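You operate a simulated robot arm through the tools that you are given. There is no shell and no other tool. Be economical: measure what you need, move in short steps, check, and stop when the job is done.

You run a simulated two-armed robot. Do the job below in one go: nothing can be reset, and whatever is moved stays where it is left.

TASK
Grease the black ring and press it into the green-banded large housing's groove.
Fine: grease from the pot, all round but a sixth at most; brush back, pot shut.
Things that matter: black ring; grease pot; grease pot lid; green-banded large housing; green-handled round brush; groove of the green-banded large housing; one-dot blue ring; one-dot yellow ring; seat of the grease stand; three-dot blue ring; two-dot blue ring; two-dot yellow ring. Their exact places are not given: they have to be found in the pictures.

It is judged by the outcome, as a careful person would: the job done as asked, and still so three seconds after it is handed in. It fails if anything else is knocked over, pushed out of place, dropped, spilled or broken.

THE ROBOT
Two 7-joint arms with two-finger parallel grippers on one trunk, on a base that drives. Base frame: it is fixed to the floor where the robot stands at the start and does not move with it; the origin is under the middle of the robot, x ahead of it, y to its left, z up. Lengths are in mm, angles in rad, forces in N, time in s.
The left shoulder is at the start at [50, 187, 1114], the right one opposite. With the tool pointing down near the work surface each hand reaches from about 100 to 660 mm from the robot's upright axis, wherever it stands, measured 20 degrees to its own side. Places, roughly: grease pot [-1200, 1100, 900]; grease pot lid [-1200, 1100, 900]; green-banded large housing [-1000, 1000, 1000]; green-handled round brush [-1250, 1250, 1000]; groove of the green-banded large housing [-1000, 900, 900]; one-dot blue ring [-1250, 1000, 1000]; one-dot yellow ring (9x9x1 cm) [-1400, 1400, 1000]; seat of the grease stand [-1000, 1100, 900]; three-dot blue ring (9x9x1 cm) [-1400, 1300, 1000]; two-dot blue ring [-1250, 1250, 1000]; two-dot yellow ring (9x9x1 cm) [-1200, 2100, 900]. Payload 3.43 kg a hand.
The tool frame of a hand sits at the grasp point between the pads (the TCP): z along the fingers, y along the line on which they close. The tips reach 30 mm beyond it. The gripper opens to 94 mm. The fingers are 28 mm wide and 10 mm thick; the gripper's body (50 by 96 mm) begins 55 mm behind the TCP.
Orientation is that of the tool frame in the base frame, as a unit quaternion [x, y, z, w]. With the fingers straight down and closing along the base's y, the tool's x points along the base's -x, its y along +y and its z along -z.

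THE INTERFACE
- The arms move only by the tool step_arm. It takes "left_plan", "right_plan" or both (then of equal length, played together; a hand with none holds still); each is a list of rows, each a list of 7 numbers: the shift along the tool's x, y, z in mm, then the turn, a rotation vector about the tool's x, y, z in rad, then the opening in per cent of the stroke, from 0 (shut) to 100 (fully open). In form: [[x, y, z, rx, ry, rz, claw], ...]. A call has 1 to 10 rows; each row shifts and turns the commanded pose from where the row before left it, along the tool's axes as they then stand. A row lasts 0.2 s, in which the tool goes at most 50 mm and 0.15 rad; a call with a longer step from one row to the next is refused whole, and so is a gripper value outside its range. A pose out of reach is approached as far as the arm can. The call stops where the force on the tool passes 90 N (or 10 N more than at its start, if that is more) or the arm is blocked; 0.2 s more then pass. Each finger travels about 153 mm/s and halts on what it meets, pressing with about 26 N; the grip force reading is that of the motor and also rises with nothing between the fingers. The clock runs only during rows and for 0.2 s after the last one: add rows that do not move to give the fingers time. The reply holds the time, the measured pose of the TCP, the force on the tool along the base axes, the opening and the grip force, in the units named above and with some noise, with the torque about the TCP (base axes, N m) and any sound that the robot's microphone picked up, and new pictures: "views" is both (left out), scene, wrist or none (wrist: the cameras of the hands that moved).
- Cameras (640 x 400 px; columns grow to the right, rows downward): "scene" is now at [134.6, 1.2, 1351]; the picture's right is [0.01, -1.00, 0.00], its down [0.11, 0.00, -0.99] and it looks along [0.99, 0.01, 0.11] (base axes); focal length 255 px, centre (320, 200). "left" rides on the left gripper at [76, -14, -102] in its tool frame; the picture's right is [0.18, 0.98, 0.00], its down [-0.75, 0.14, -0.64] and it looks along [-0.63, 0.12, 0.77] (tool axes); focal length 243 px, centre (320, 200). "right" rides on the right gripper at [76, 14, -103] in its tool frame; the picture's right is [-0.18, 0.98, 0.00], its down [-0.75, -0.14, -0.64] and it looks along [-0.63, -0.12, 0.77] (tool axes); focal length 243 px, centre (320, 200).
- lift_body(by): slides the trunk up (or, below 0, down) by that many mm; the arms and the scene camera ride with it, the base frame stays. It gives what a move gives, with no picture.
- drive_base(legs): drives the robot by 1 to 6 legs, each [ahead, left, turn to the left] in mm, mm and rad, along the robot's own axes; the way and the turn of a leg run together, so that a leg with both is an arc; at most 1500 mm and 3.142 rad a leg. The arms and the cameras ride along, it lands a little off, and it stops where it bumps. It gives what a move gives, and a new picture of the scene camera.
- head_to(pan, tilt): turns the head with the scene camera to pan (to the left, within 1.396 rad either way) and tilt (down, from -0.506 to 1.204), counted from straight ahead of the robot. It gives what a move gives, and a new picture of the scene camera.
- probe_pixels(camera, pixels): for up to 12 pixels [column, row] of the newest picture of that camera ("zoom" is the newest enlarged one), the place [x, y, z] in the base frame of the surface seen there, good to about 2 mm, but the place of the scene camera against the robot may be out by one fixed shift of up to 25 mm in any direction. The clock stands still meanwhile.
- zoom(camera, box): a new picture of the part [left, top, right, bottom] of that camera's present view, enlarged. The clock stands still meanwhile.
- job_done(): hands the job in; it is judged then, once.

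Keep the steps short. Do not move on a guess: measure, check each grasp and each placing, and mend mistakes. In all there are 80 turns and 260 pictures (those below and enlarged ones count). Leave the grippers open and the arms clear of the work at the hand-in unless told otherwise, and finish with a single line.

The tools are called after "Emit:" as a command line: name --argument value ..., lists and objects as JSON in quotes. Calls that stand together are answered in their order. step_arm: Moves the arms, as the interface text tells. Its arguments: {"type":"object","properties":{"left_plan":{"type":"array","items":{"type":"array","items":{"type":"number"}}},"right_plan":{"type":"array","items":{"type":"array","items":{"type":"number"}}},"views":{"type":"string","enum":["both","scene","wrist","none"]}},"required":[]} The other tools are called the same way: lift_body (by) slides the trunk up or down; drive_base (legs) drives the base; head_to (pan, tilt) turns the head that bears the scene camera; probe_pixels (camera, pixels) gives the place of the surface under pixels of a picture; zoom (camera, box) takes an enlarged picture of a part of a camera's view; job_done () hands the job in.

At the start:

```text
t: 0.0
left_tcp_pos: [312.9, 136.5, 1350.0]
left_tcp_rot: [-0.001, 1.0, -0.001, 0.0]
left_contact_force: [0.0, -0.9, 0.3]
left_moment: [-0.01, 0.01, 0.0]
left_grip_width: 94.2
left_gripper_force: 0.0
right_tcp_pos: [315.3, -129.3, 1330.9]
right_tcp_rot: [0.0, 1.0, 0.0, 0.002]
right_contact_force: [-0.3, -0.5, -0.2]
right_moment: [-0.01, 0.01, 0.04]
right_grip_width: 93.8
right_gripper_force: 0.0
trunk travel left (down, up): [-330.0, 102.0]
robot x, y, heading: [2.0, -2.0, -0.0]
head pan, tilt: [0.012, -0.106]
```

scene: 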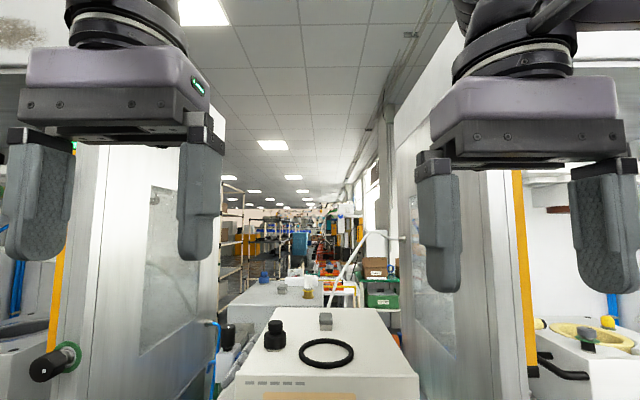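
right: 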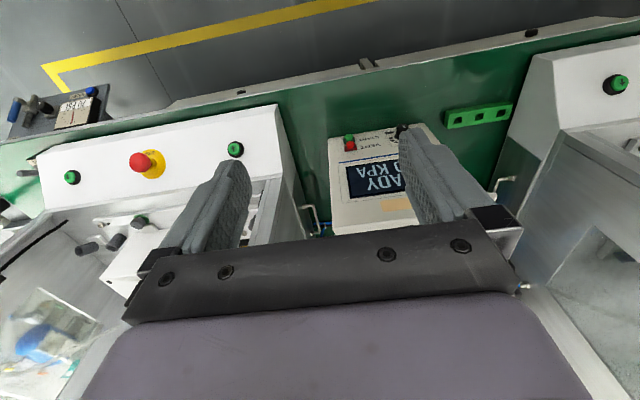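
left: 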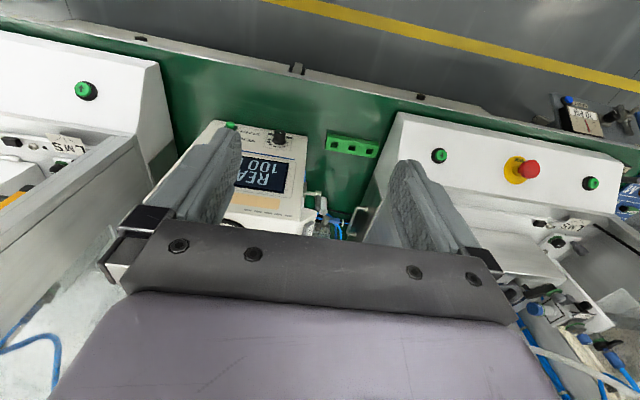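

I see a black ring near pixel (327,352) on a box ahead. I will measure it and look closer.

Emit:
zoom --camera "scene" --box '[200, 280, 440, 400]'

Emit:
probe_pixels --camera "scene" --pixels '[[327, 341], [327, 365], [302, 352], [352, 352], [327, 352], [275, 335], [326, 322]]'

Emit:
head_to --pan 1.39 --tilt 0.4

```text
2.67 times, centred on (320, 340) of scene
```

zoom: 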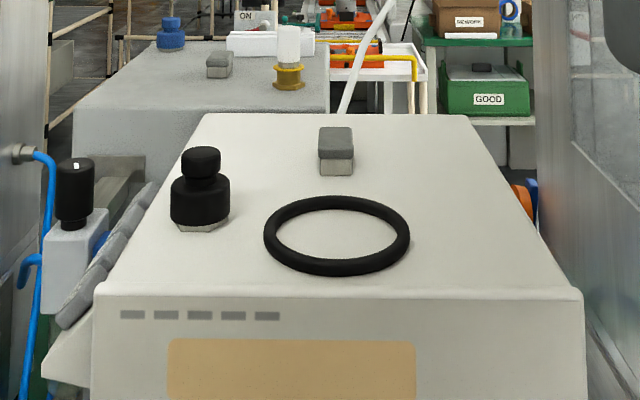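

```text
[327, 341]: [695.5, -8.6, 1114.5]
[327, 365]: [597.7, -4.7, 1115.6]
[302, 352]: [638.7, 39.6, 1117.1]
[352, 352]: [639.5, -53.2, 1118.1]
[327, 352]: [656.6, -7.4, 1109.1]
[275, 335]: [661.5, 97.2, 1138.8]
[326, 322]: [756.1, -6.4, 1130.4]
```

```text
t: 1.5
left_tcp_pos: [313.2, 136.3, 1349.5]
left_tcp_rot: [-0.001, 1.0, -0.001, 0.0]
left_contact_force: [0.4, -0.7, -0.4]
left_moment: [-0.02, 0.0, 0.0]
left_grip_width: 94.1
left_gripper_force: 0.0
right_tcp_pos: [316.7, -130.2, 1329.2]
right_tcp_rot: [0.0, 1.0, 0.002, 0.0]
right_contact_force: [0.9, -0.7, -0.3]
right_moment: [0.0, -0.02, 0.01]
right_grip_width: 93.9
right_gripper_force: 0.0
trunk travel left (down, up): [-330.0, 102.0]
robot x, y, heading: [-3.4, -2.9, -0.002]
head pan, tilt: [1.389, 0.4]
```

scene: 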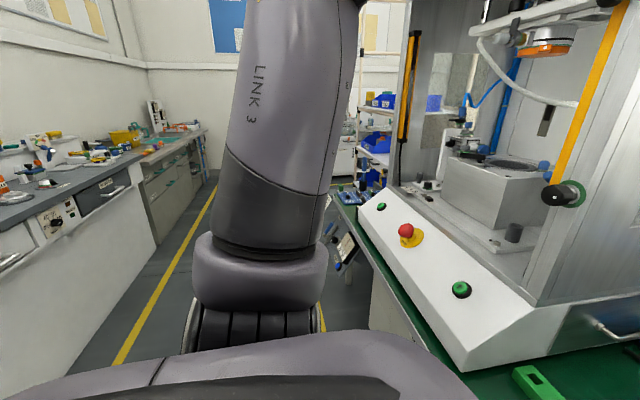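

The black ring lies on the tester ahead, centre about (647,-7,1112). The bench is behind me to the left. I will back off a little and turn around to look at it.

Emit:
drive_base --legs '[[-250, 0, 0], [0, 0, 1.3]]'

Emit:
head_to --pan 1.0 --tilt 0.4

```text
t: 6.5
left_tcp_pos: [-293.0, 339.3, 1350.3]
left_tcp_rot: [-0.594, 0.804, -0.001, 0.001]
left_contact_force: [-0.4, -0.2, 0.2]
left_moment: [0.01, 0.01, -0.01]
left_grip_width: 93.8
left_gripper_force: 0.0
right_tcp_pos: [-39.1, 264.4, 1331.1]
right_tcp_rot: [-0.593, 0.805, 0.0, 0.0]
right_contact_force: [0.2, -0.8, -0.1]
right_moment: [-0.01, -0.02, -0.03]
right_grip_width: 93.9
right_gripper_force: 0.1
trunk travel left (down, up): [-330.0, 102.0]
robot x, y, heading: [-256.7, -0.8, 1.276]
head pan, tilt: [1.389, 0.4]
```

scene: 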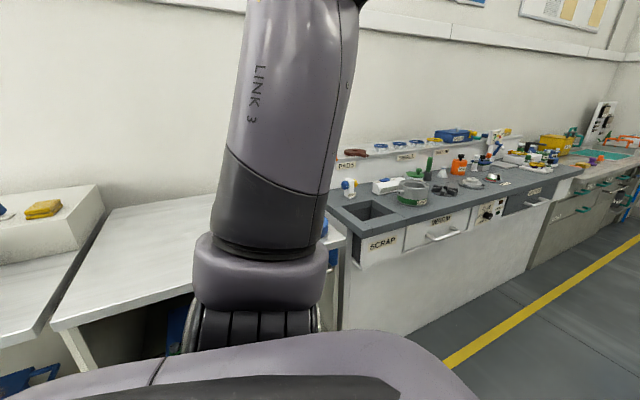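

```text
t: 7.4
left_tcp_pos: [-293.6, 338.8, 1349.9]
left_tcp_rot: [-0.594, 0.804, 0.0, 0.0]
left_contact_force: [0.0, 0.0, 0.9]
left_moment: [0.03, 0.05, -0.03]
left_grip_width: 94.1
left_gripper_force: 0.0
right_tcp_pos: [-39.4, 265.2, 1330.5]
right_tcp_rot: [-0.594, 0.805, 0.0, 0.0]
right_contact_force: [0.5, 0.1, 0.1]
right_moment: [0.02, 0.01, -0.01]
right_grip_width: 94.1
right_gripper_force: 0.0
trunk travel left (down, up): [-330.0, 102.0]
robot x, y, heading: [-254.7, 0.0, 1.273]
head pan, tilt: [1.0, 0.4]
```

scene: 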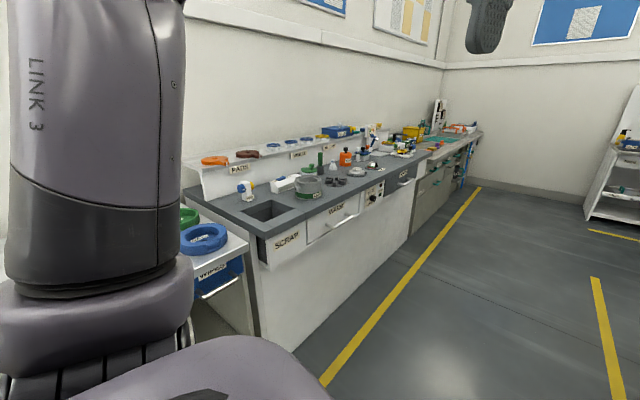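

The bench runs along the wall at x about -1000. I will turn to face it and slide along to y about 1050.

Emit:
drive_base --legs '[[0, 0, 1.87], [0, -1050, 0]]'

Emit:
head_to --pan 0.0 --tilt 0.55

```text
t: 17.0
left_tcp_pos: [-531.3, 883.1, 1348.7]
left_tcp_rot: [1.0, -0.029, 0.0, 0.0]
left_contact_force: [-0.3, -0.4, 0.2]
left_moment: [-0.03, 0.01, -0.03]
left_grip_width: 94.0
left_gripper_force: 0.1
right_tcp_pos: [-519.4, 1149.0, 1331.1]
right_tcp_rot: [1.0, -0.029, -0.001, 0.001]
right_contact_force: [-0.6, -0.4, -0.1]
right_moment: [0.03, 0.01, -0.02]
right_grip_width: 94.1
right_gripper_force: 0.0
trunk travel left (down, up): [-330.0, 102.0]
robot x, y, heading: [-213.1, 1001.8, 3.087]
head pan, tilt: [1.0, 0.4]
```

scene: 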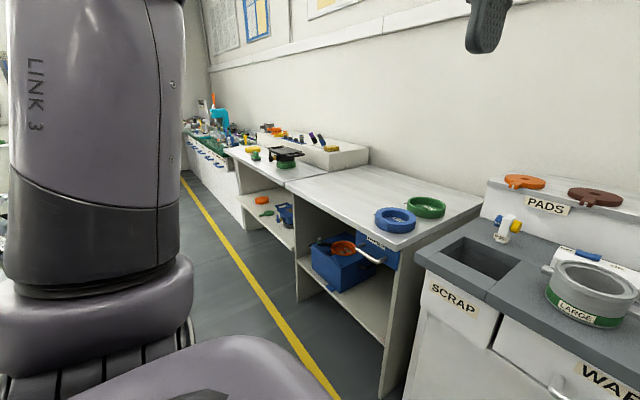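

```text
t: 18.3
left_tcp_pos: [-530.9, 882.2, 1350.7]
left_tcp_rot: [1.0, -0.029, -0.001, -0.001]
left_contact_force: [-0.1, -0.2, -0.4]
left_moment: [0.01, 0.01, -0.05]
left_grip_width: 94.1
left_gripper_force: 0.1
right_tcp_pos: [-519.5, 1149.9, 1330.0]
right_tcp_rot: [1.0, -0.03, -0.001, 0.0]
right_contact_force: [0.1, 0.0, -1.2]
right_moment: [0.01, 0.04, 0.03]
right_grip_width: 94.1
right_gripper_force: 0.1
trunk travel left (down, up): [-330.0, 102.0]
robot x, y, heading: [-212.4, 1002.1, 3.09]
head pan, tilt: [0.0, 0.55]
```

scene: 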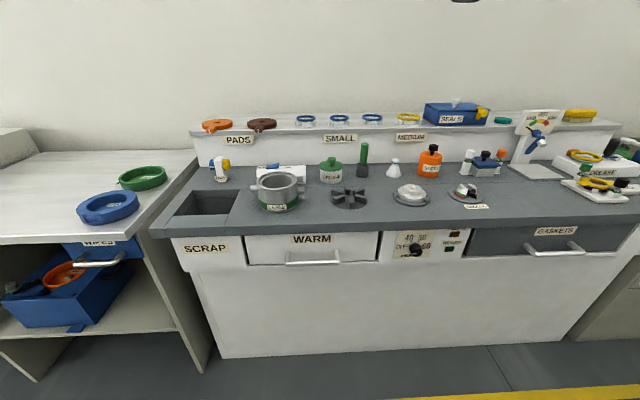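

I see the whole bench now: the large green-banded housing, grease pot, brush, grease stand. I will enlarge.

Emit:
zoom --camera "scene" --box '[170, 100, 410, 250]'

Emit:
zoom --camera "scene" --box '[400, 90, 640, 240]'

Emit:
probe_pixels --camera "scene" --pixels '[[277, 185], [277, 171], [277, 203], [330, 165], [330, 181], [364, 150], [364, 172], [349, 195], [410, 192], [468, 190], [340, 118], [200, 210]]'

```text
2.67 times, centred on (290, 175) of scene
```

zoom: 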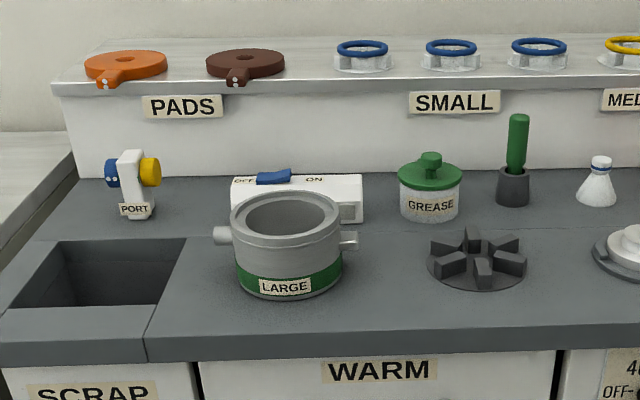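

```text
2.67 times, centred on (520, 165) of scene
```

zoom: 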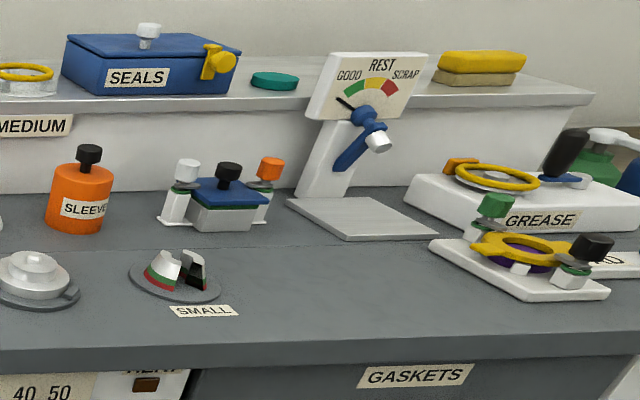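

```text
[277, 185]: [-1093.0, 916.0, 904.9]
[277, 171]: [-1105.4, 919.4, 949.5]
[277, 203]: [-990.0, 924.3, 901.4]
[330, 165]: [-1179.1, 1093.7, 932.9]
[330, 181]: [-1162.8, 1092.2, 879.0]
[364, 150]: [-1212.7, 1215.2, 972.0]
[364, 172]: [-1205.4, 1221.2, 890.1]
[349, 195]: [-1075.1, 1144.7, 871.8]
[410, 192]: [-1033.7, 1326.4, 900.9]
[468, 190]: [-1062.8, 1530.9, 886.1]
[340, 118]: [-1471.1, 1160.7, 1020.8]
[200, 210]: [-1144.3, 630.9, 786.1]
```

Layout: large housing near (-1045,917), grease pot (-1190,1093), brush (-1210,1218), star-shaped grease stand (-1075,1145). The bottom-left groove needs a closer look later. First I fetch the ring: go back and face the tester.

Emit:
drive_base --legs '[[0, 1000, 0], [0, 0, -3.09], [180, 0, 0]]'

Emit:
head_to --pan 0.0 --tilt 0.3

```text
t: 31.6
left_tcp_pos: [233.3, 191.0, 1348.8]
left_tcp_rot: [-0.019, 1.0, 0.0, 0.0]
left_contact_force: [0.3, -0.7, -0.1]
left_moment: [-0.02, 0.01, 0.0]
left_grip_width: 94.2
left_gripper_force: 0.0
right_tcp_pos: [244.4, -72.9, 1329.3]
right_tcp_rot: [-0.019, 1.0, 0.0, 0.0]
right_contact_force: [-0.1, -0.1, -0.2]
right_moment: [-0.04, 0.02, -0.01]
right_grip_width: 94.1
right_gripper_force: 0.1
trunk travel left (down, up): [-330.0, 102.0]
robot x, y, heading: [-73.3, 45.4, 0.037]
head pan, tilt: [0.0, 0.55]
```

scene: 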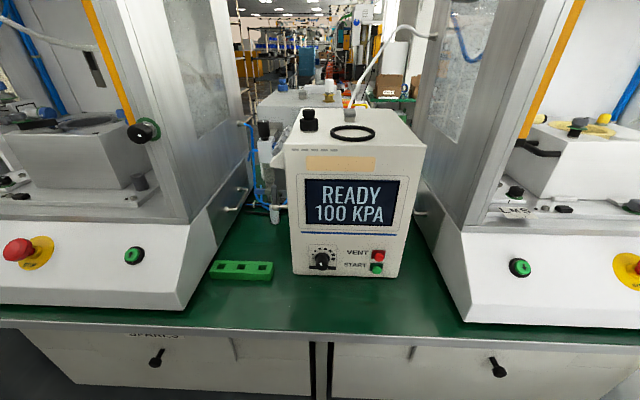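

```text
t: 32.4
left_tcp_pos: [231.3, 191.7, 1349.7]
left_tcp_rot: [-0.019, 1.0, 0.0, 0.0]
left_contact_force: [-0.8, -0.1, 0.0]
left_moment: [-0.03, 0.0, -0.01]
left_grip_width: 93.9
left_gripper_force: 0.1
right_tcp_pos: [244.2, -73.6, 1329.9]
right_tcp_rot: [-0.018, 1.0, 0.001, 0.001]
right_contact_force: [0.1, 0.1, 1.3]
right_moment: [-0.04, 0.03, 0.03]
right_grip_width: 94.0
right_gripper_force: 0.0
trunk travel left (down, up): [-330.0, 102.0]
robot x, y, heading: [-73.8, 45.2, 0.034]
head pan, tilt: [0.0, 0.3]
```

scene: 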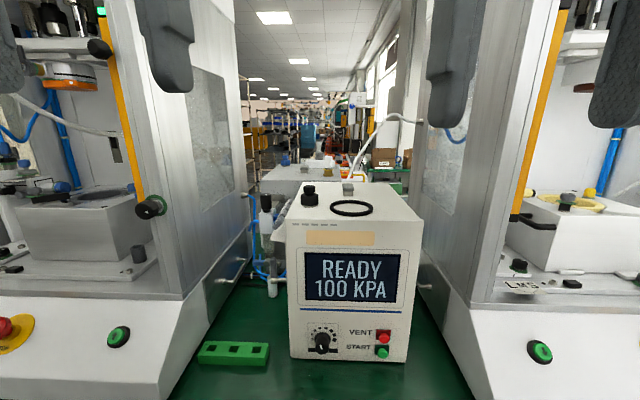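

I measure the ring, gap between the machines, and table edge.

Emit:
probe_pixels --camera "scene" --pixels '[[352, 200], [352, 216], [332, 208], [371, 207], [385, 188], [400, 215], [160, 350], [215, 150], [424, 240], [190, 180], [490, 190], [350, 398]]'

Emit:
zoom --camera "scene" --box '[270, 160, 430, 260]'

```text
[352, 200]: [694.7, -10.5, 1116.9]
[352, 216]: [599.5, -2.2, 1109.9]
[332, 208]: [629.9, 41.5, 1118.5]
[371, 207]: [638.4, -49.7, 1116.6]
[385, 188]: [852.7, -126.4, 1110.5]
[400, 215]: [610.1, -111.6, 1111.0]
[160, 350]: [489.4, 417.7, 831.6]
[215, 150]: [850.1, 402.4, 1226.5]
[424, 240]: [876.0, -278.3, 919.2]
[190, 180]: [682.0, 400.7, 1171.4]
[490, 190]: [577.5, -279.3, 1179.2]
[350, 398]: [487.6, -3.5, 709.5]
```

```text
4.00 times, centred on (350, 210) of scene
```

zoom: 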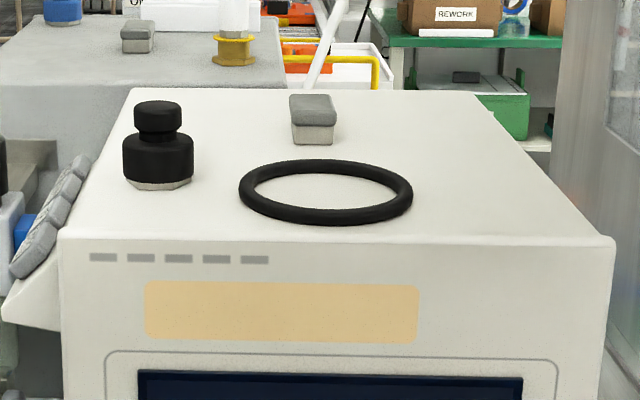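

Ring centre ≈ (647,-5), box top z≈1110; there is ample room between the machines. I drive a bit nearer and left so that the right hand can reach it.

Emit:
drive_base --legs '[[150, 110, -0.035]]'

Emit:
step_arm --right_plan '[[0, 0, 0, 0, 0, 0, 100]]' --views "wrist"

```text
t: 33.9
left_tcp_pos: [383.9, 296.3, 1349.3]
left_tcp_rot: [-0.001, 1.0, -0.001, 0.0]
left_contact_force: [-0.1, 0.5, -0.1]
left_moment: [-0.02, -0.01, 0.03]
left_grip_width: 94.4
left_gripper_force: 0.1
right_tcp_pos: [386.5, 30.1, 1329.7]
right_tcp_rot: [0.0, 1.0, 0.0, -0.001]
right_contact_force: [1.1, 0.6, -0.2]
right_moment: [-0.03, 0.0, 0.01]
right_grip_width: 94.2
right_gripper_force: 0.0
trunk travel left (down, up): [-330.0, 102.0]
robot x, y, heading: [71.2, 160.0, 0.003]
head pan, tilt: [0.0, 0.3]
```

scene: 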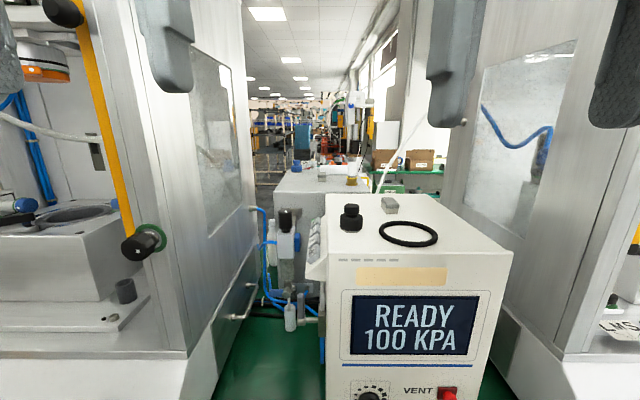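

```text
t: 34.3
left_tcp_pos: [383.5, 295.6, 1349.7]
left_tcp_rot: [-0.001, 1.0, -0.001, 0.001]
left_contact_force: [-0.1, -0.1, 0.4]
left_moment: [0.01, -0.02, -0.01]
left_grip_width: 93.9
left_gripper_force: 0.0
right_tcp_pos: [387.8, 29.0, 1330.0]
right_tcp_rot: [0.0, 1.0, -0.001, 0.001]
right_contact_force: [0.3, -0.3, 0.6]
right_moment: [0.01, 0.01, -0.01]
right_grip_width: 94.0
right_gripper_force: 0.0
trunk travel left (down, up): [-330.0, 102.0]
robot x, y, heading: [72.0, 158.9, 0.002]
head pan, tilt: [0.0, 0.3]
```

right: 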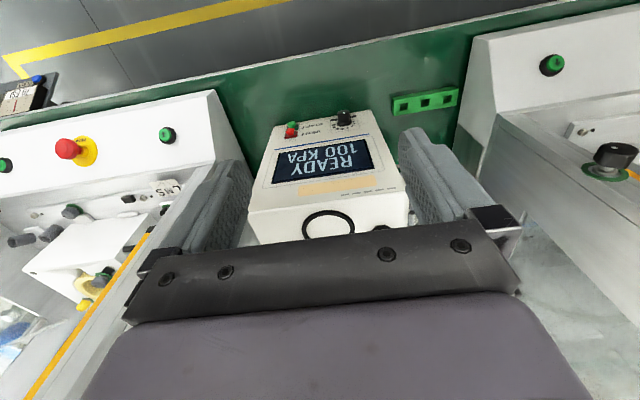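

I move the right hand over the ring's right side (y≈-52), staying above 1220.

Emit:
step_arm --right_plan '[[-43, -13.5, 18, 0, 0, 0, 100], [-43, -13.5, 18, 0, 0, 0, 100], [-43, -13.5, 18, 0, 0, 0, 100], [-43, -13.5, 18, 0, 0, 0, 100], [-43, -13.5, 18, 0, 0, 0, 70], [-43, -13.5, 18, 0, 0, 0, 50], [0, 0, 0, 0, 0, 0, 50]]' --views "both"

```text
t: 35.9
left_tcp_pos: [380.9, 298.6, 1350.3]
left_tcp_rot: [0.0, 1.0, -0.001, 0.001]
left_contact_force: [-0.8, -0.4, -0.4]
left_moment: [0.01, 0.0, 0.04]
left_grip_width: 94.0
left_gripper_force: 0.0
right_tcp_pos: [636.9, -42.6, 1198.6]
right_tcp_rot: [-0.002, 1.0, 0.002, 0.005]
right_contact_force: [-0.5, 0.1, -0.6]
right_moment: [-0.02, -0.01, -0.02]
right_grip_width: 47.1
right_gripper_force: 0.1
right hand out of reach, approached as far as the arm can: row 6
trunk travel left (down, up): [-330.0, 102.0]
robot x, y, heading: [70.4, 159.6, -0.003]
head pan, tilt: [0.0, 0.3]
```

scene: 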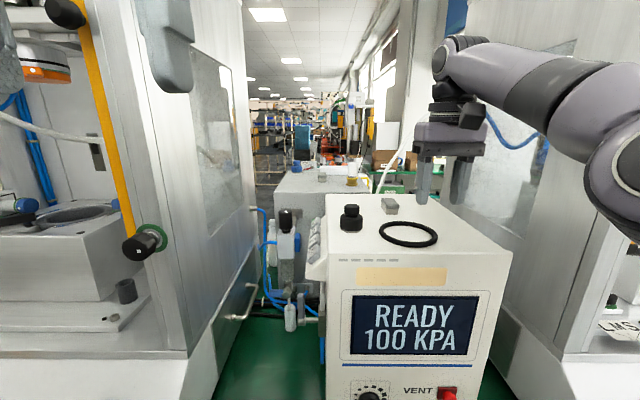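
right: 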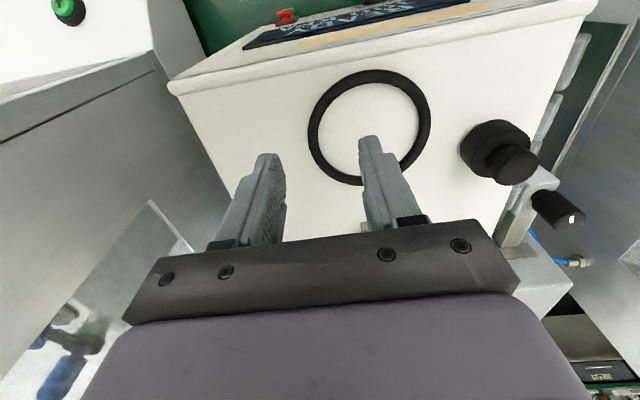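

I measure the ring in the right wrist view.

Emit:
probe_pixels --camera "right" --pixels '[[370, 76], [313, 130], [425, 125], [340, 178], [400, 162], [330, 95], [413, 92], [480, 130], [316, 148], [240, 130]]'

Emit:
zoom --camera "right" --box '[280, 50, 460, 200]'

```text
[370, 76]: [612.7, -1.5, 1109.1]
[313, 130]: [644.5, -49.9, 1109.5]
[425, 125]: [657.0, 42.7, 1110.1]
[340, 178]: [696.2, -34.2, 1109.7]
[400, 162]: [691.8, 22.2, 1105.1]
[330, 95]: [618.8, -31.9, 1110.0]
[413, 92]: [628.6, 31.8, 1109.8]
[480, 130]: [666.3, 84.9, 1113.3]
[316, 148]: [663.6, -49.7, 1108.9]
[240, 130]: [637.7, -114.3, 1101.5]
```

```text
2.67 times, centred on (370, 125) of right
```

zoom: 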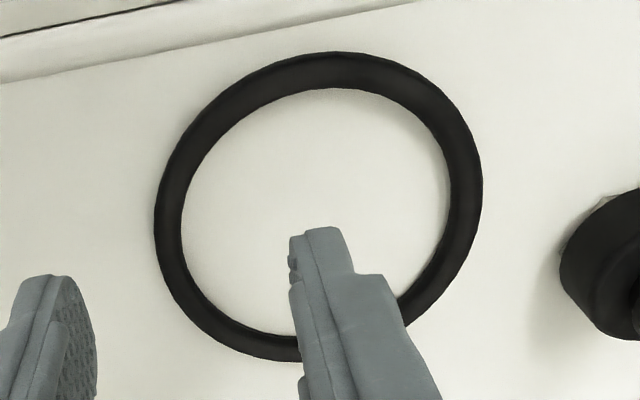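

From the wrist view: ring centre ≈ (658,-4), tube radius ≈47, top z 1110, surface 1101.5. The arm is near its limit, so I drive 50 ahead.

Emit:
drive_base --legs '[[50, 0, 0]]'

```text
t: 36.8
left_tcp_pos: [433.7, 296.0, 1350.2]
left_tcp_rot: [-0.001, 1.0, -0.001, 0.001]
left_contact_force: [0.6, -0.2, -0.4]
left_moment: [0.0, 0.02, 0.02]
left_grip_width: 94.3
left_gripper_force: 0.0
right_tcp_pos: [687.4, -42.2, 1198.3]
right_tcp_rot: [0.0, 1.0, 0.001, 0.004]
right_contact_force: [0.8, 0.8, -0.2]
right_moment: [-0.02, 0.02, 0.0]
right_grip_width: 47.0
right_gripper_force: 0.2
trunk travel left (down, up): [-330.0, 102.0]
robot x, y, heading: [121.2, 158.7, -0.002]
head pan, tilt: [0.0, 0.3]
```

scene: 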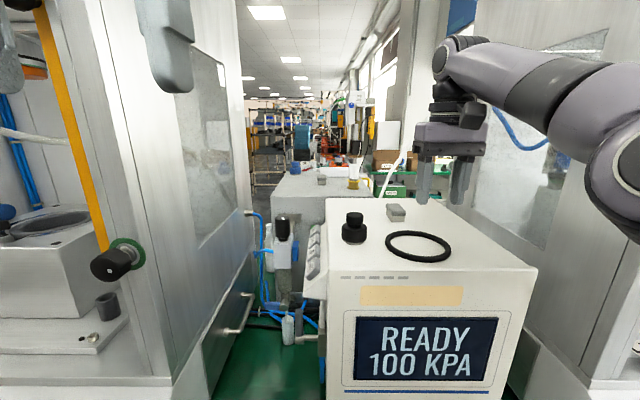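

Now to (658,-51), down to z≈1160, then check.

Emit:
step_arm --right_plan '[[29, -9, 0, 0, 0, 0, 45], [0, 0, 36, 0, 0, 0, 40], [0, 0, 0, 0, 0, 0, 40]]' --views "wrist"

```text
t: 37.6
left_tcp_pos: [431.4, 295.3, 1351.2]
left_tcp_rot: [-0.002, 1.0, -0.001, 0.001]
left_contact_force: [0.0, 0.0, -0.7]
left_moment: [-0.01, 0.0, -0.02]
left_grip_width: 94.3
left_gripper_force: 0.1
right_tcp_pos: [658.3, -50.8, 1163.3]
right_tcp_rot: [0.0, 1.0, 0.002, 0.005]
right_contact_force: [-0.6, -0.1, -0.4]
right_moment: [0.01, 0.0, 0.02]
right_grip_width: 37.7
right_gripper_force: 0.1
trunk travel left (down, up): [-330.0, 102.0]
robot x, y, heading: [121.2, 156.2, -0.004]
head pan, tilt: [0.0, 0.3]
```

right: 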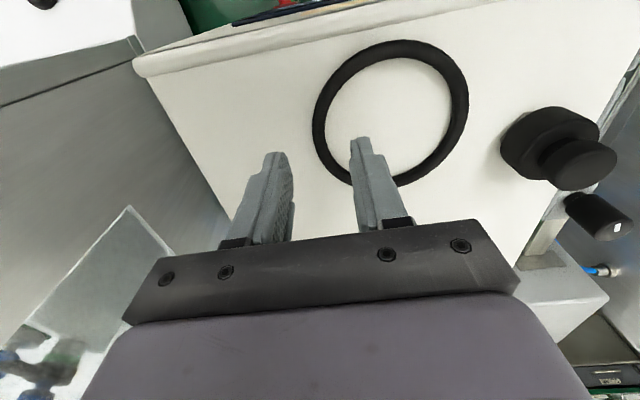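

The ring's left tube lies between the fingers. I lower 30 mm to z≈1133.

Emit:
step_arm --right_plan '[[0, 0, 20, 0, 0, 0, 40], [0, 0, 10, 0, 0, 0, 40], [0, 0, 0, 0, 0, 0, 40]]' --views "wrist"

```text
t: 38.4
left_tcp_pos: [432.2, 294.5, 1351.0]
left_tcp_rot: [-0.001, 1.0, -0.001, 0.0]
left_contact_force: [0.5, 0.1, 0.5]
left_moment: [0.0, 0.02, 0.01]
left_grip_width: 94.0
left_gripper_force: 0.1
right_tcp_pos: [659.9, -52.7, 1132.2]
right_tcp_rot: [-0.001, 1.0, 0.002, 0.005]
right_contact_force: [-0.2, 0.2, -0.4]
right_moment: [-0.03, -0.01, 0.0]
right_grip_width: 37.8
right_gripper_force: 0.0
trunk travel left (down, up): [-330.0, 102.0]
robot x, y, heading: [118.7, 155.4, -0.001]
head pan, tilt: [0.0, 0.3]
```

right: 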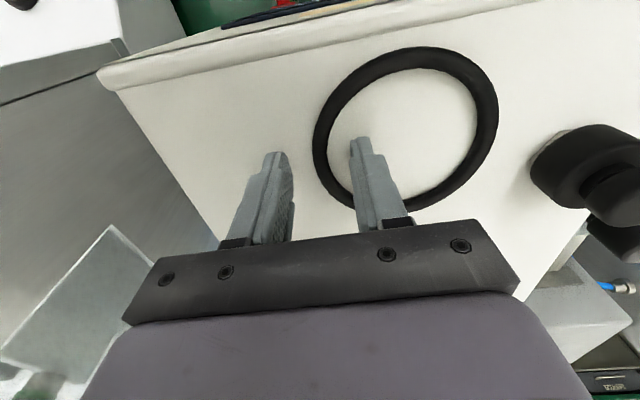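

The tube sits between the pads; I close.

Emit:
step_arm --right_plan '[[0, 0, 0, 0, 0, 0, 15], [0, 0, 0, 0, 0, 0, 0], [0, 0, 0, 0, 0, 0, 0]]' --views "wrist"

```text
t: 39.2
left_tcp_pos: [433.2, 296.0, 1349.3]
left_tcp_rot: [0.0, 1.0, -0.001, 0.0]
left_contact_force: [-0.4, 0.2, 0.1]
left_moment: [-0.02, -0.03, 0.01]
left_grip_width: 93.9
left_gripper_force: 0.2
right_tcp_pos: [660.4, -53.3, 1132.2]
right_tcp_rot: [0.0, 1.0, 0.002, 0.003]
right_contact_force: [0.5, -0.8, -0.9]
right_moment: [-0.01, 0.02, 0.02]
right_grip_width: 7.5
right_gripper_force: 25.9
trunk travel left (down, up): [-330.0, 102.0]
robot x, y, heading: [121.0, 159.5, -0.001]
head pan, tilt: [0.0, 0.3]
```

right: 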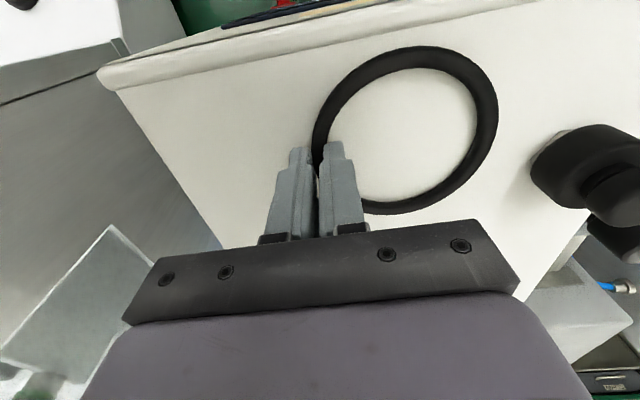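

Gripped, width 7.5 mm. I lift 100 mm and check.

Emit:
step_arm --right_plan '[[0, 0, -20, 0, 0, 0, 0], [0, 0, -40, 0, 0, 0, 0], [0, 0, -40, 0, 0, 0, 0], [0, 0, 0, 0, 0, 0, 0]]' --views "wrist"

```text
t: 40.2
left_tcp_pos: [433.1, 293.8, 1349.8]
left_tcp_rot: [-0.002, 1.0, 0.0, 0.0]
left_contact_force: [-0.3, -0.7, 0.1]
left_moment: [0.01, -0.04, 0.0]
left_grip_width: 94.0
left_gripper_force: 0.1
right_tcp_pos: [659.5, -56.6, 1232.5]
right_tcp_rot: [-0.001, 1.0, 0.003, 0.004]
right_contact_force: [-0.3, -0.1, 0.0]
right_moment: [0.0, 0.02, -0.03]
right_grip_width: 0.0
right_gripper_force: 26.1
trunk travel left (down, up): [-330.0, 102.0]
robot x, y, heading: [119.7, 158.7, -0.0]
head pan, tilt: [0.0, 0.3]
```

right: 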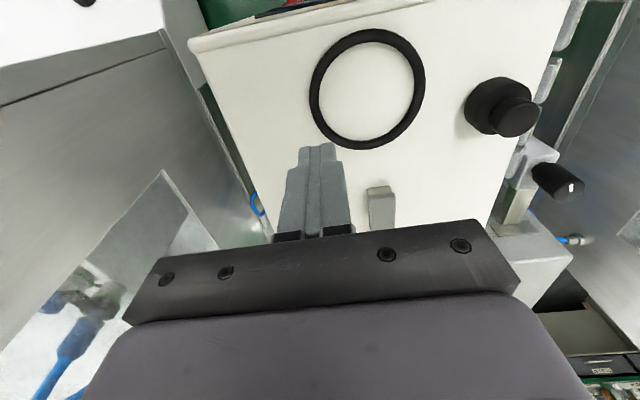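

It slipped out, back on the box. I re-measure the ring and surface.

Emit:
zoom --camera "right" --box '[280, 10, 460, 160]'

Emit:
probe_pixels --camera "right" --pixels '[[367, 35], [314, 90], [420, 85], [370, 144], [330, 130], [405, 127], [365, 90], [290, 90], [290, 130], [440, 60]]'

```text
2.67 times, centred on (370, 85) of right
```

zoom: 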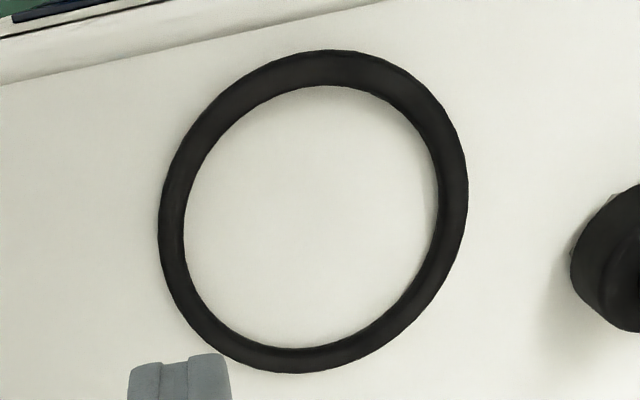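

```text
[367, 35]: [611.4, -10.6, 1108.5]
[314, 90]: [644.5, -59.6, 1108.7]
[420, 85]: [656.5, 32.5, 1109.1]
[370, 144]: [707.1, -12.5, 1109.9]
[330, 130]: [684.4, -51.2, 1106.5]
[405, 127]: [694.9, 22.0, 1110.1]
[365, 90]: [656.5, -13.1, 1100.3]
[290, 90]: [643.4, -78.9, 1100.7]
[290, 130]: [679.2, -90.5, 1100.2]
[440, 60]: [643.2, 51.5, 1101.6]
```

Ring now centred ≈ (659,-13); surface z≈1100.5. I open, centre over the tube at y≈-60 and go lower, with small steps to feel the surface.

Emit:
step_arm --right_plan '[[0, 0, 0, 0, 0, 0, 30], [0, -3.5, 30, 0, 0, 0, 30], [0, 0, 40, 0, 0, 0, 30], [0, 0, 29, 0, 0, 0, 30], [0, 0, 1.5, 0, 0, 0, 30], [0, 0, 0, 0, 0, 0, 30]]' --views "wrist"

```text
t: 41.6
left_tcp_pos: [431.3, 295.1, 1349.3]
left_tcp_rot: [0.0, 1.0, -0.001, 0.0]
left_contact_force: [-0.4, -0.9, 0.9]
left_moment: [0.03, 0.03, -0.02]
left_grip_width: 94.0
left_gripper_force: 0.1
right_tcp_pos: [657.1, -58.5, 1131.6]
right_tcp_rot: [0.0, 1.0, 0.002, 0.004]
right_contact_force: [-0.2, -0.1, 1.0]
right_moment: [-0.01, -0.01, -0.02]
right_grip_width: 28.3
right_gripper_force: 0.0
trunk travel left (down, up): [-330.0, 102.0]
robot x, y, heading: [121.9, 157.4, -0.003]
head pan, tilt: [0.0, 0.3]
```

right: 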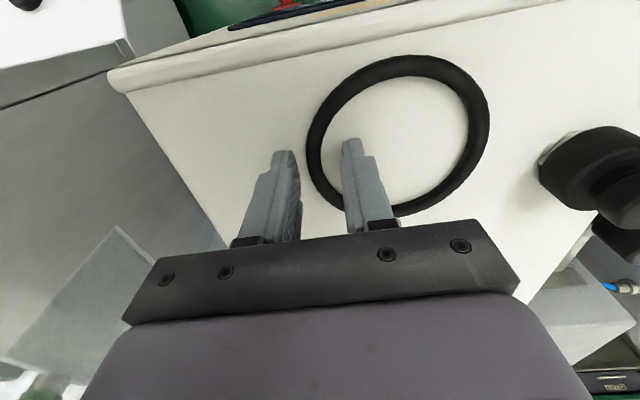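

Still no contact. I lower by 1 mm steps to feel the surface.

Emit:
step_arm --right_plan '[[0, 0, 1, 0, 0, 0, 30], [0, 0, 0, 0, 0, 0, 30]]' --views "none"

Emit:
step_arm --right_plan '[[0, 0, 1, 0, 0, 0, 30], [0, 0, 0, 0, 0, 0, 30]]' --views "none"

Emit:
step_arm --right_plan '[[0, 0, 1, 0, 0, 0, 30], [0, 0, 0, 0, 0, 0, 30]]' --views "none"

```text
t: 42.2
left_tcp_pos: [430.6, 295.8, 1350.7]
left_tcp_rot: [-0.001, 1.0, -0.001, 0.0]
left_contact_force: [0.2, -0.1, -0.2]
left_moment: [0.0, 0.02, 0.01]
left_grip_width: 94.0
left_gripper_force: 0.1
right_tcp_pos: [657.9, -57.2, 1130.1]
right_tcp_rot: [0.0, 1.0, 0.002, 0.004]
right_contact_force: [0.2, 0.3, 1.3]
right_moment: [-0.05, -0.01, 0.0]
right_grip_width: 28.3
right_gripper_force: 0.1
trunk travel left (down, up): [-330.0, 102.0]
robot x, y, heading: [122.9, 156.9, 0.0]
head pan, tilt: [0.0, 0.3]
```

```text
t: 42.8
left_tcp_pos: [431.5, 296.6, 1349.9]
left_tcp_rot: [-0.001, 1.0, -0.001, 0.001]
left_contact_force: [0.3, -1.2, 0.3]
left_moment: [0.03, 0.01, -0.02]
left_grip_width: 93.9
left_gripper_force: 0.1
right_tcp_pos: [658.1, -56.1, 1130.4]
right_tcp_rot: [0.001, 1.0, 0.001, 0.005]
right_contact_force: [3.3, -2.3, 10.3]
right_moment: [-0.22, 0.05, 0.08]
right_grip_width: 29.0
right_gripper_force: 0.7
trunk travel left (down, up): [-330.0, 102.0]
robot x, y, heading: [116.6, 160.8, 0.003]
head pan, tilt: [0.0, 0.3]
```

```text
t: 43.4
left_tcp_pos: [431.5, 296.0, 1350.0]
left_tcp_rot: [-0.002, 1.0, -0.001, 0.0]
left_contact_force: [-0.4, -0.7, -0.5]
left_moment: [0.02, 0.0, -0.04]
left_grip_width: 93.8
left_gripper_force: 0.1
right_tcp_pos: [659.9, -56.3, 1129.7]
right_tcp_rot: [0.0, 1.0, 0.002, 0.006]
right_contact_force: [5.7, -3.3, 17.8]
right_moment: [-0.4, 0.08, 0.08]
right_grip_width: 29.2
right_gripper_force: 0.6
trunk travel left (down, up): [-330.0, 102.0]
robot x, y, heading: [118.6, 158.5, -0.001]
head pan, tilt: [0.0, 0.3]
```

Contact at z≈1130. I ease off 1 mm and close slowly.

Emit:
step_arm --right_plan '[[0, -2, -1, 0, 0, 0, 20], [0, 0, 0, 0, 0, 0, 10], [0, 0, 0, 0, 0, 0, 4], [0, 0, 0, 0, 0, 0, 0], [0, 0, 0, 0, 0, 0, 0]]' --views "wrist"

```text
t: 44.6
left_tcp_pos: [430.2, 293.9, 1349.2]
left_tcp_rot: [-0.002, 1.0, 0.001, 0.001]
left_contact_force: [-1.1, 0.1, 0.3]
left_moment: [0.02, -0.01, -0.02]
left_grip_width: 94.1
left_gripper_force: 0.0
right_tcp_pos: [659.3, -60.7, 1130.9]
right_tcp_rot: [-0.001, 1.0, 0.002, 0.004]
right_contact_force: [-1.8, -11.3, 11.1]
right_moment: [-0.5, 0.2, 0.11]
right_grip_width: 7.6
right_gripper_force: 26.0
trunk travel left (down, up): [-330.0, 102.0]
robot x, y, heading: [119.6, 158.0, -0.002]
head pan, tilt: [0.0, 0.3]
```

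right: 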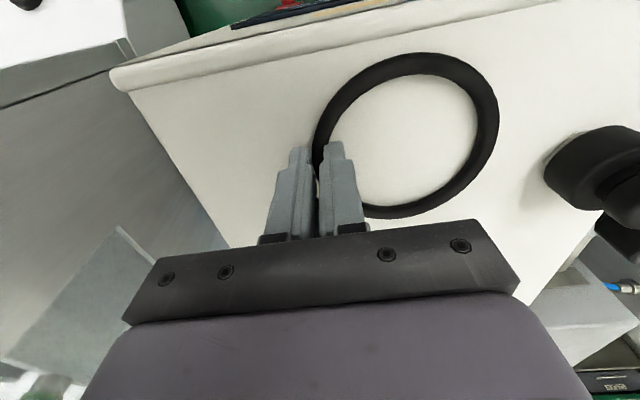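

Lift slowly and check the width.

Emit:
step_arm --right_plan '[[0, 0, -4, 0, 0, 0, 0], [0, 0, -6, 0, 0, 0, 0], [0, 0, -10, 0, 0, 0, 0], [0, 0, 0, 0, 0, 0, 0]]' --views "wrist"

```text
t: 45.6
left_tcp_pos: [431.6, 296.3, 1350.5]
left_tcp_rot: [-0.001, 1.0, -0.002, 0.0]
left_contact_force: [0.2, -0.1, 0.3]
left_moment: [0.0, -0.03, 0.01]
left_grip_width: 94.0
left_gripper_force: 0.1
right_tcp_pos: [659.3, -57.3, 1150.0]
right_tcp_rot: [-0.002, 1.0, 0.002, 0.003]
right_contact_force: [-0.1, -0.3, -0.1]
right_moment: [-0.02, 0.04, 0.04]
right_grip_width: 7.5
right_gripper_force: 25.9
trunk travel left (down, up): [-330.0, 102.0]
robot x, y, heading: [116.8, 160.6, 0.004]
head pan, tilt: [0.0, 0.3]
```

right: 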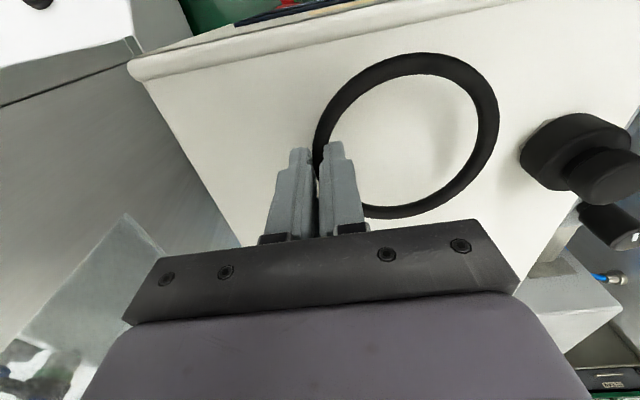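

The ring is held (7.5 mm, lifted). I raise and pull the hand back.

Emit:
step_arm --right_plan '[[0, 0, -30, 0, 0, 0, 0], [0, 0, -40, 0, 0, 0, 0], [0, 0, -40, 0, 0, 0, 0], [40, 0, -10, 0, 0, 0, 0], [40, 0, 0, 0, 0, 0, 0], [40, 0, 0, 0, 0, 0, 0], [40, 0, 0, 0, 0, 0, 0], [40, 0, 0, 0, 0, 0, 0], [0, 0, 0, 0, 0, 0, 0]]' --views "wrist"

```text
t: 47.6
left_tcp_pos: [431.9, 294.6, 1349.4]
left_tcp_rot: [-0.001, 1.0, -0.001, 0.0]
left_contact_force: [-0.5, 0.4, 0.3]
left_moment: [-0.04, 0.02, 0.0]
left_grip_width: 94.1
left_gripper_force: 0.2
right_tcp_pos: [446.0, -59.4, 1260.7]
right_tcp_rot: [-0.001, 1.0, 0.002, 0.004]
right_contact_force: [0.4, -0.4, 0.9]
right_moment: [-0.05, -0.02, 0.0]
right_grip_width: 7.6
right_gripper_force: 25.9
right hand out of reach, approached as far as the arm can: row 3
trunk travel left (down, up): [-330.0, 102.0]
robot x, y, heading: [116.0, 156.6, -0.001]
head pan, tilt: [0.0, 0.3]
```

right: 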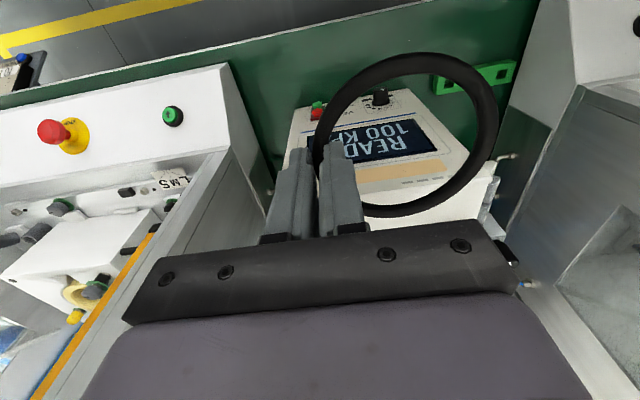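

Ring secure. I back out, turn to the bench and slide over to it.

Emit:
drive_base --legs '[[-330, 0, 0], [0, 0, 3.14], [0, -850, 0]]'

Emit:
head_to --pan -0.1 --tilt 0.7

```text
t: 61.4
left_tcp_pos: [-525.1, 893.3, 1349.5]
left_tcp_rot: [1.0, -0.007, 0.0, 0.0]
left_contact_force: [0.3, -0.4, 0.7]
left_moment: [0.02, 0.01, 0.02]
left_grip_width: 94.0
left_gripper_force: 0.0
right_tcp_pos: [-534.0, 1248.1, 1261.0]
right_tcp_rot: [1.0, -0.008, -0.004, 0.001]
right_contact_force: [0.6, 0.4, -1.2]
right_moment: [0.0, 0.02, 0.01]
right_grip_width: 7.5
right_gripper_force: 26.3
trunk travel left (down, up): [-330.0, 102.0]
robot x, y, heading: [-209.2, 1023.6, 3.123]
head pan, tilt: [0.0, 0.3]
```

scene: 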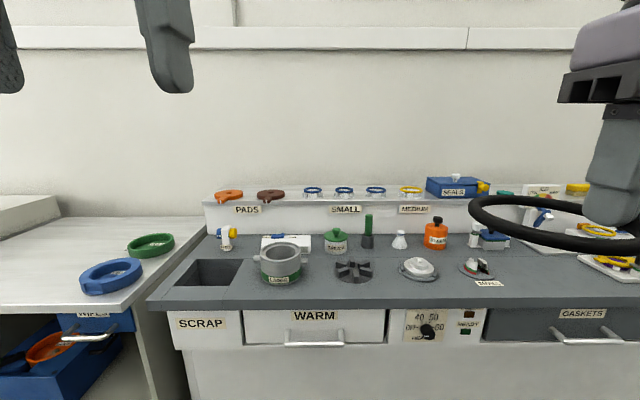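

```text
t: 62.3
left_tcp_pos: [-526.2, 891.3, 1351.0]
left_tcp_rot: [1.0, -0.008, -0.001, -0.001]
left_contact_force: [0.3, 0.2, -0.1]
left_moment: [0.0, -0.01, 0.01]
left_grip_width: 93.6
left_gripper_force: 0.0
right_tcp_pos: [-533.6, 1248.0, 1260.6]
right_tcp_rot: [1.0, -0.009, -0.004, 0.002]
right_contact_force: [0.7, 0.3, 0.2]
right_moment: [0.02, 0.0, 0.02]
right_grip_width: 7.7
right_gripper_force: 25.8
trunk travel left (down, up): [-330.0, 102.0]
robot x, y, heading: [-211.7, 1023.7, 3.124]
head pan, tilt: [-0.099, 0.7]
```

scene: 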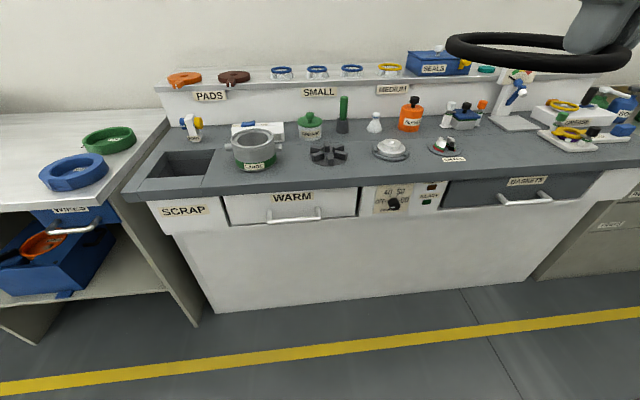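

I probe the bench front edge and drawer handle before driving near.

Emit:
probe_pixels --camera "scene" --pixels '[[293, 219], [293, 190], [393, 208], [320, 165], [300, 260]]'

```text
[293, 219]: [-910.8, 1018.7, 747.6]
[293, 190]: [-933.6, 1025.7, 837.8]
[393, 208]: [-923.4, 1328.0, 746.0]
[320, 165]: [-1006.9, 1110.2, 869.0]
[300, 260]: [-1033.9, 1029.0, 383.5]
```

Bench edge at x≈-934. I drive 340 mm ahead, slightly left.

Emit:
drive_base --legs '[[340, 50, 0.018]]'

Emit:
head_to --pan -0.1 --tilt 0.9

```text
t: 64.5
left_tcp_pos: [-863.3, 842.5, 1349.6]
left_tcp_rot: [1.0, -0.001, 0.0, -0.001]
left_contact_force: [-0.2, -0.6, -0.3]
left_moment: [0.03, 0.01, -0.01]
left_grip_width: 93.8
left_gripper_force: 0.1
right_tcp_pos: [-875.2, 1197.0, 1261.8]
right_tcp_rot: [1.0, -0.001, -0.003, 0.001]
right_contact_force: [0.1, -0.4, 0.3]
right_moment: [0.01, 0.01, 0.02]
right_grip_width: 7.8
right_gripper_force: 26.4
trunk travel left (down, up): [-330.0, 102.0]
robot x, y, heading: [-549.5, 980.4, 3.139]
head pan, tilt: [-0.099, 0.7]
```

scene: 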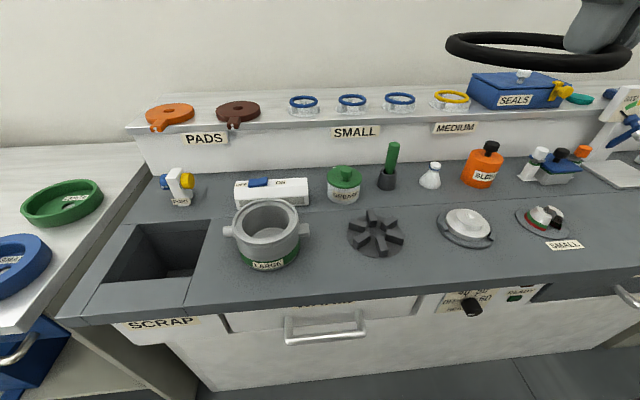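

```text
t: 65.2
left_tcp_pos: [-863.6, 841.7, 1349.5]
left_tcp_rot: [1.0, -0.001, 0.0, -0.001]
left_contact_force: [0.2, 0.4, -0.5]
left_moment: [-0.03, -0.03, 0.04]
left_grip_width: 93.9
left_gripper_force: 0.0
right_tcp_pos: [-875.3, 1196.4, 1261.3]
right_tcp_rot: [1.0, -0.001, -0.005, 0.002]
right_contact_force: [0.0, 0.3, 0.4]
right_moment: [0.04, 0.02, -0.01]
right_grip_width: 7.7
right_gripper_force: 25.9
trunk travel left (down, up): [-330.0, 102.0]
robot x, y, heading: [-551.1, 977.8, 3.139]
head pan, tilt: [-0.099, 0.901]
```

scene: 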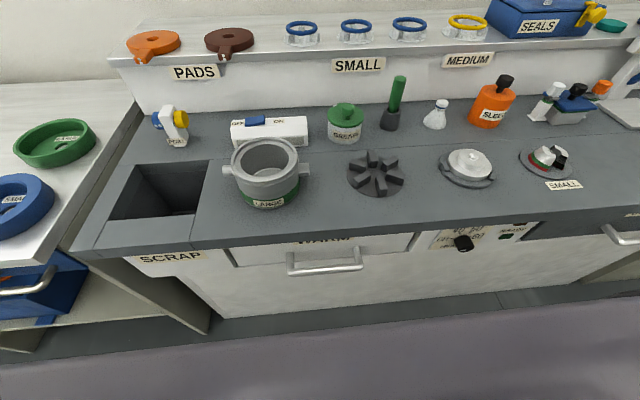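

Emit:
zoom --camera "scene" --box '[315, 65, 435, 215]'

Emit:
zoom --camera "scene" --box '[205, 115, 335, 215]'

Emit:
probe_pixels --camera "scene" --pixels '[[375, 157], [375, 187], [353, 167], [397, 165], [375, 173], [356, 180], [398, 178], [347, 107], [345, 135], [399, 80], [391, 115], [375, 195]]'

```text
2.67 times, centred on (375, 140) of scene
```

zoom: 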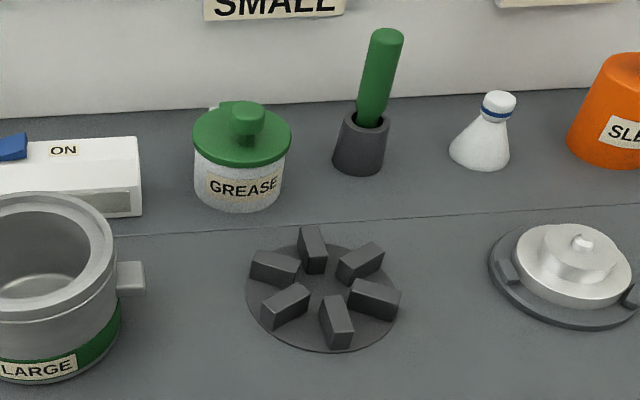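

```text
4.00 times, centred on (270, 165) of scene
```

zoom: 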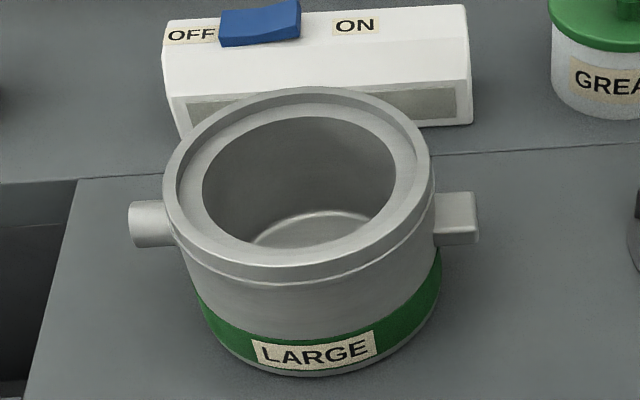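

```text
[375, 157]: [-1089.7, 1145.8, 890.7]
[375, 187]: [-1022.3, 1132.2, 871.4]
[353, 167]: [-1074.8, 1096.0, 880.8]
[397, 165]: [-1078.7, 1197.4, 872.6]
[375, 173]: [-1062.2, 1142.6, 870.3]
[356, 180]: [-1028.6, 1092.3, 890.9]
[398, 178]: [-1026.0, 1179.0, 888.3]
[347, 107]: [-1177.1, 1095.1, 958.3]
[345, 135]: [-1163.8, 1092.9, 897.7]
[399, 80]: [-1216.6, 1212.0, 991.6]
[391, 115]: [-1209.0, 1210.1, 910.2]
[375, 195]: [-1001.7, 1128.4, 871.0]
```

Housing has a stepped ledge inside its rim for the ring. The stand is a flat-topped six-arm star near (-1066,1138). I bring the ring over it at z≈1050 and look through the wrist camera.

Emit:
step_arm --right_plan '[[-38, 2, 40, 0, 0, 0, 0], [-38, 2, 40, 0, 0, 0, 0], [-38, 2, 40, 0, 0, 0, 0], [-38, 2, 40, 0, 0, 0, 0], [-38, 2, 40, 0, 0, 0, 0], [0, 0, 0, 0, 0, 0, 0], [0, 0, 0, 0, 0, 0, 0]]' --views "both"

```text
refused: row 1 steps farther than a row can; nothing moved
```

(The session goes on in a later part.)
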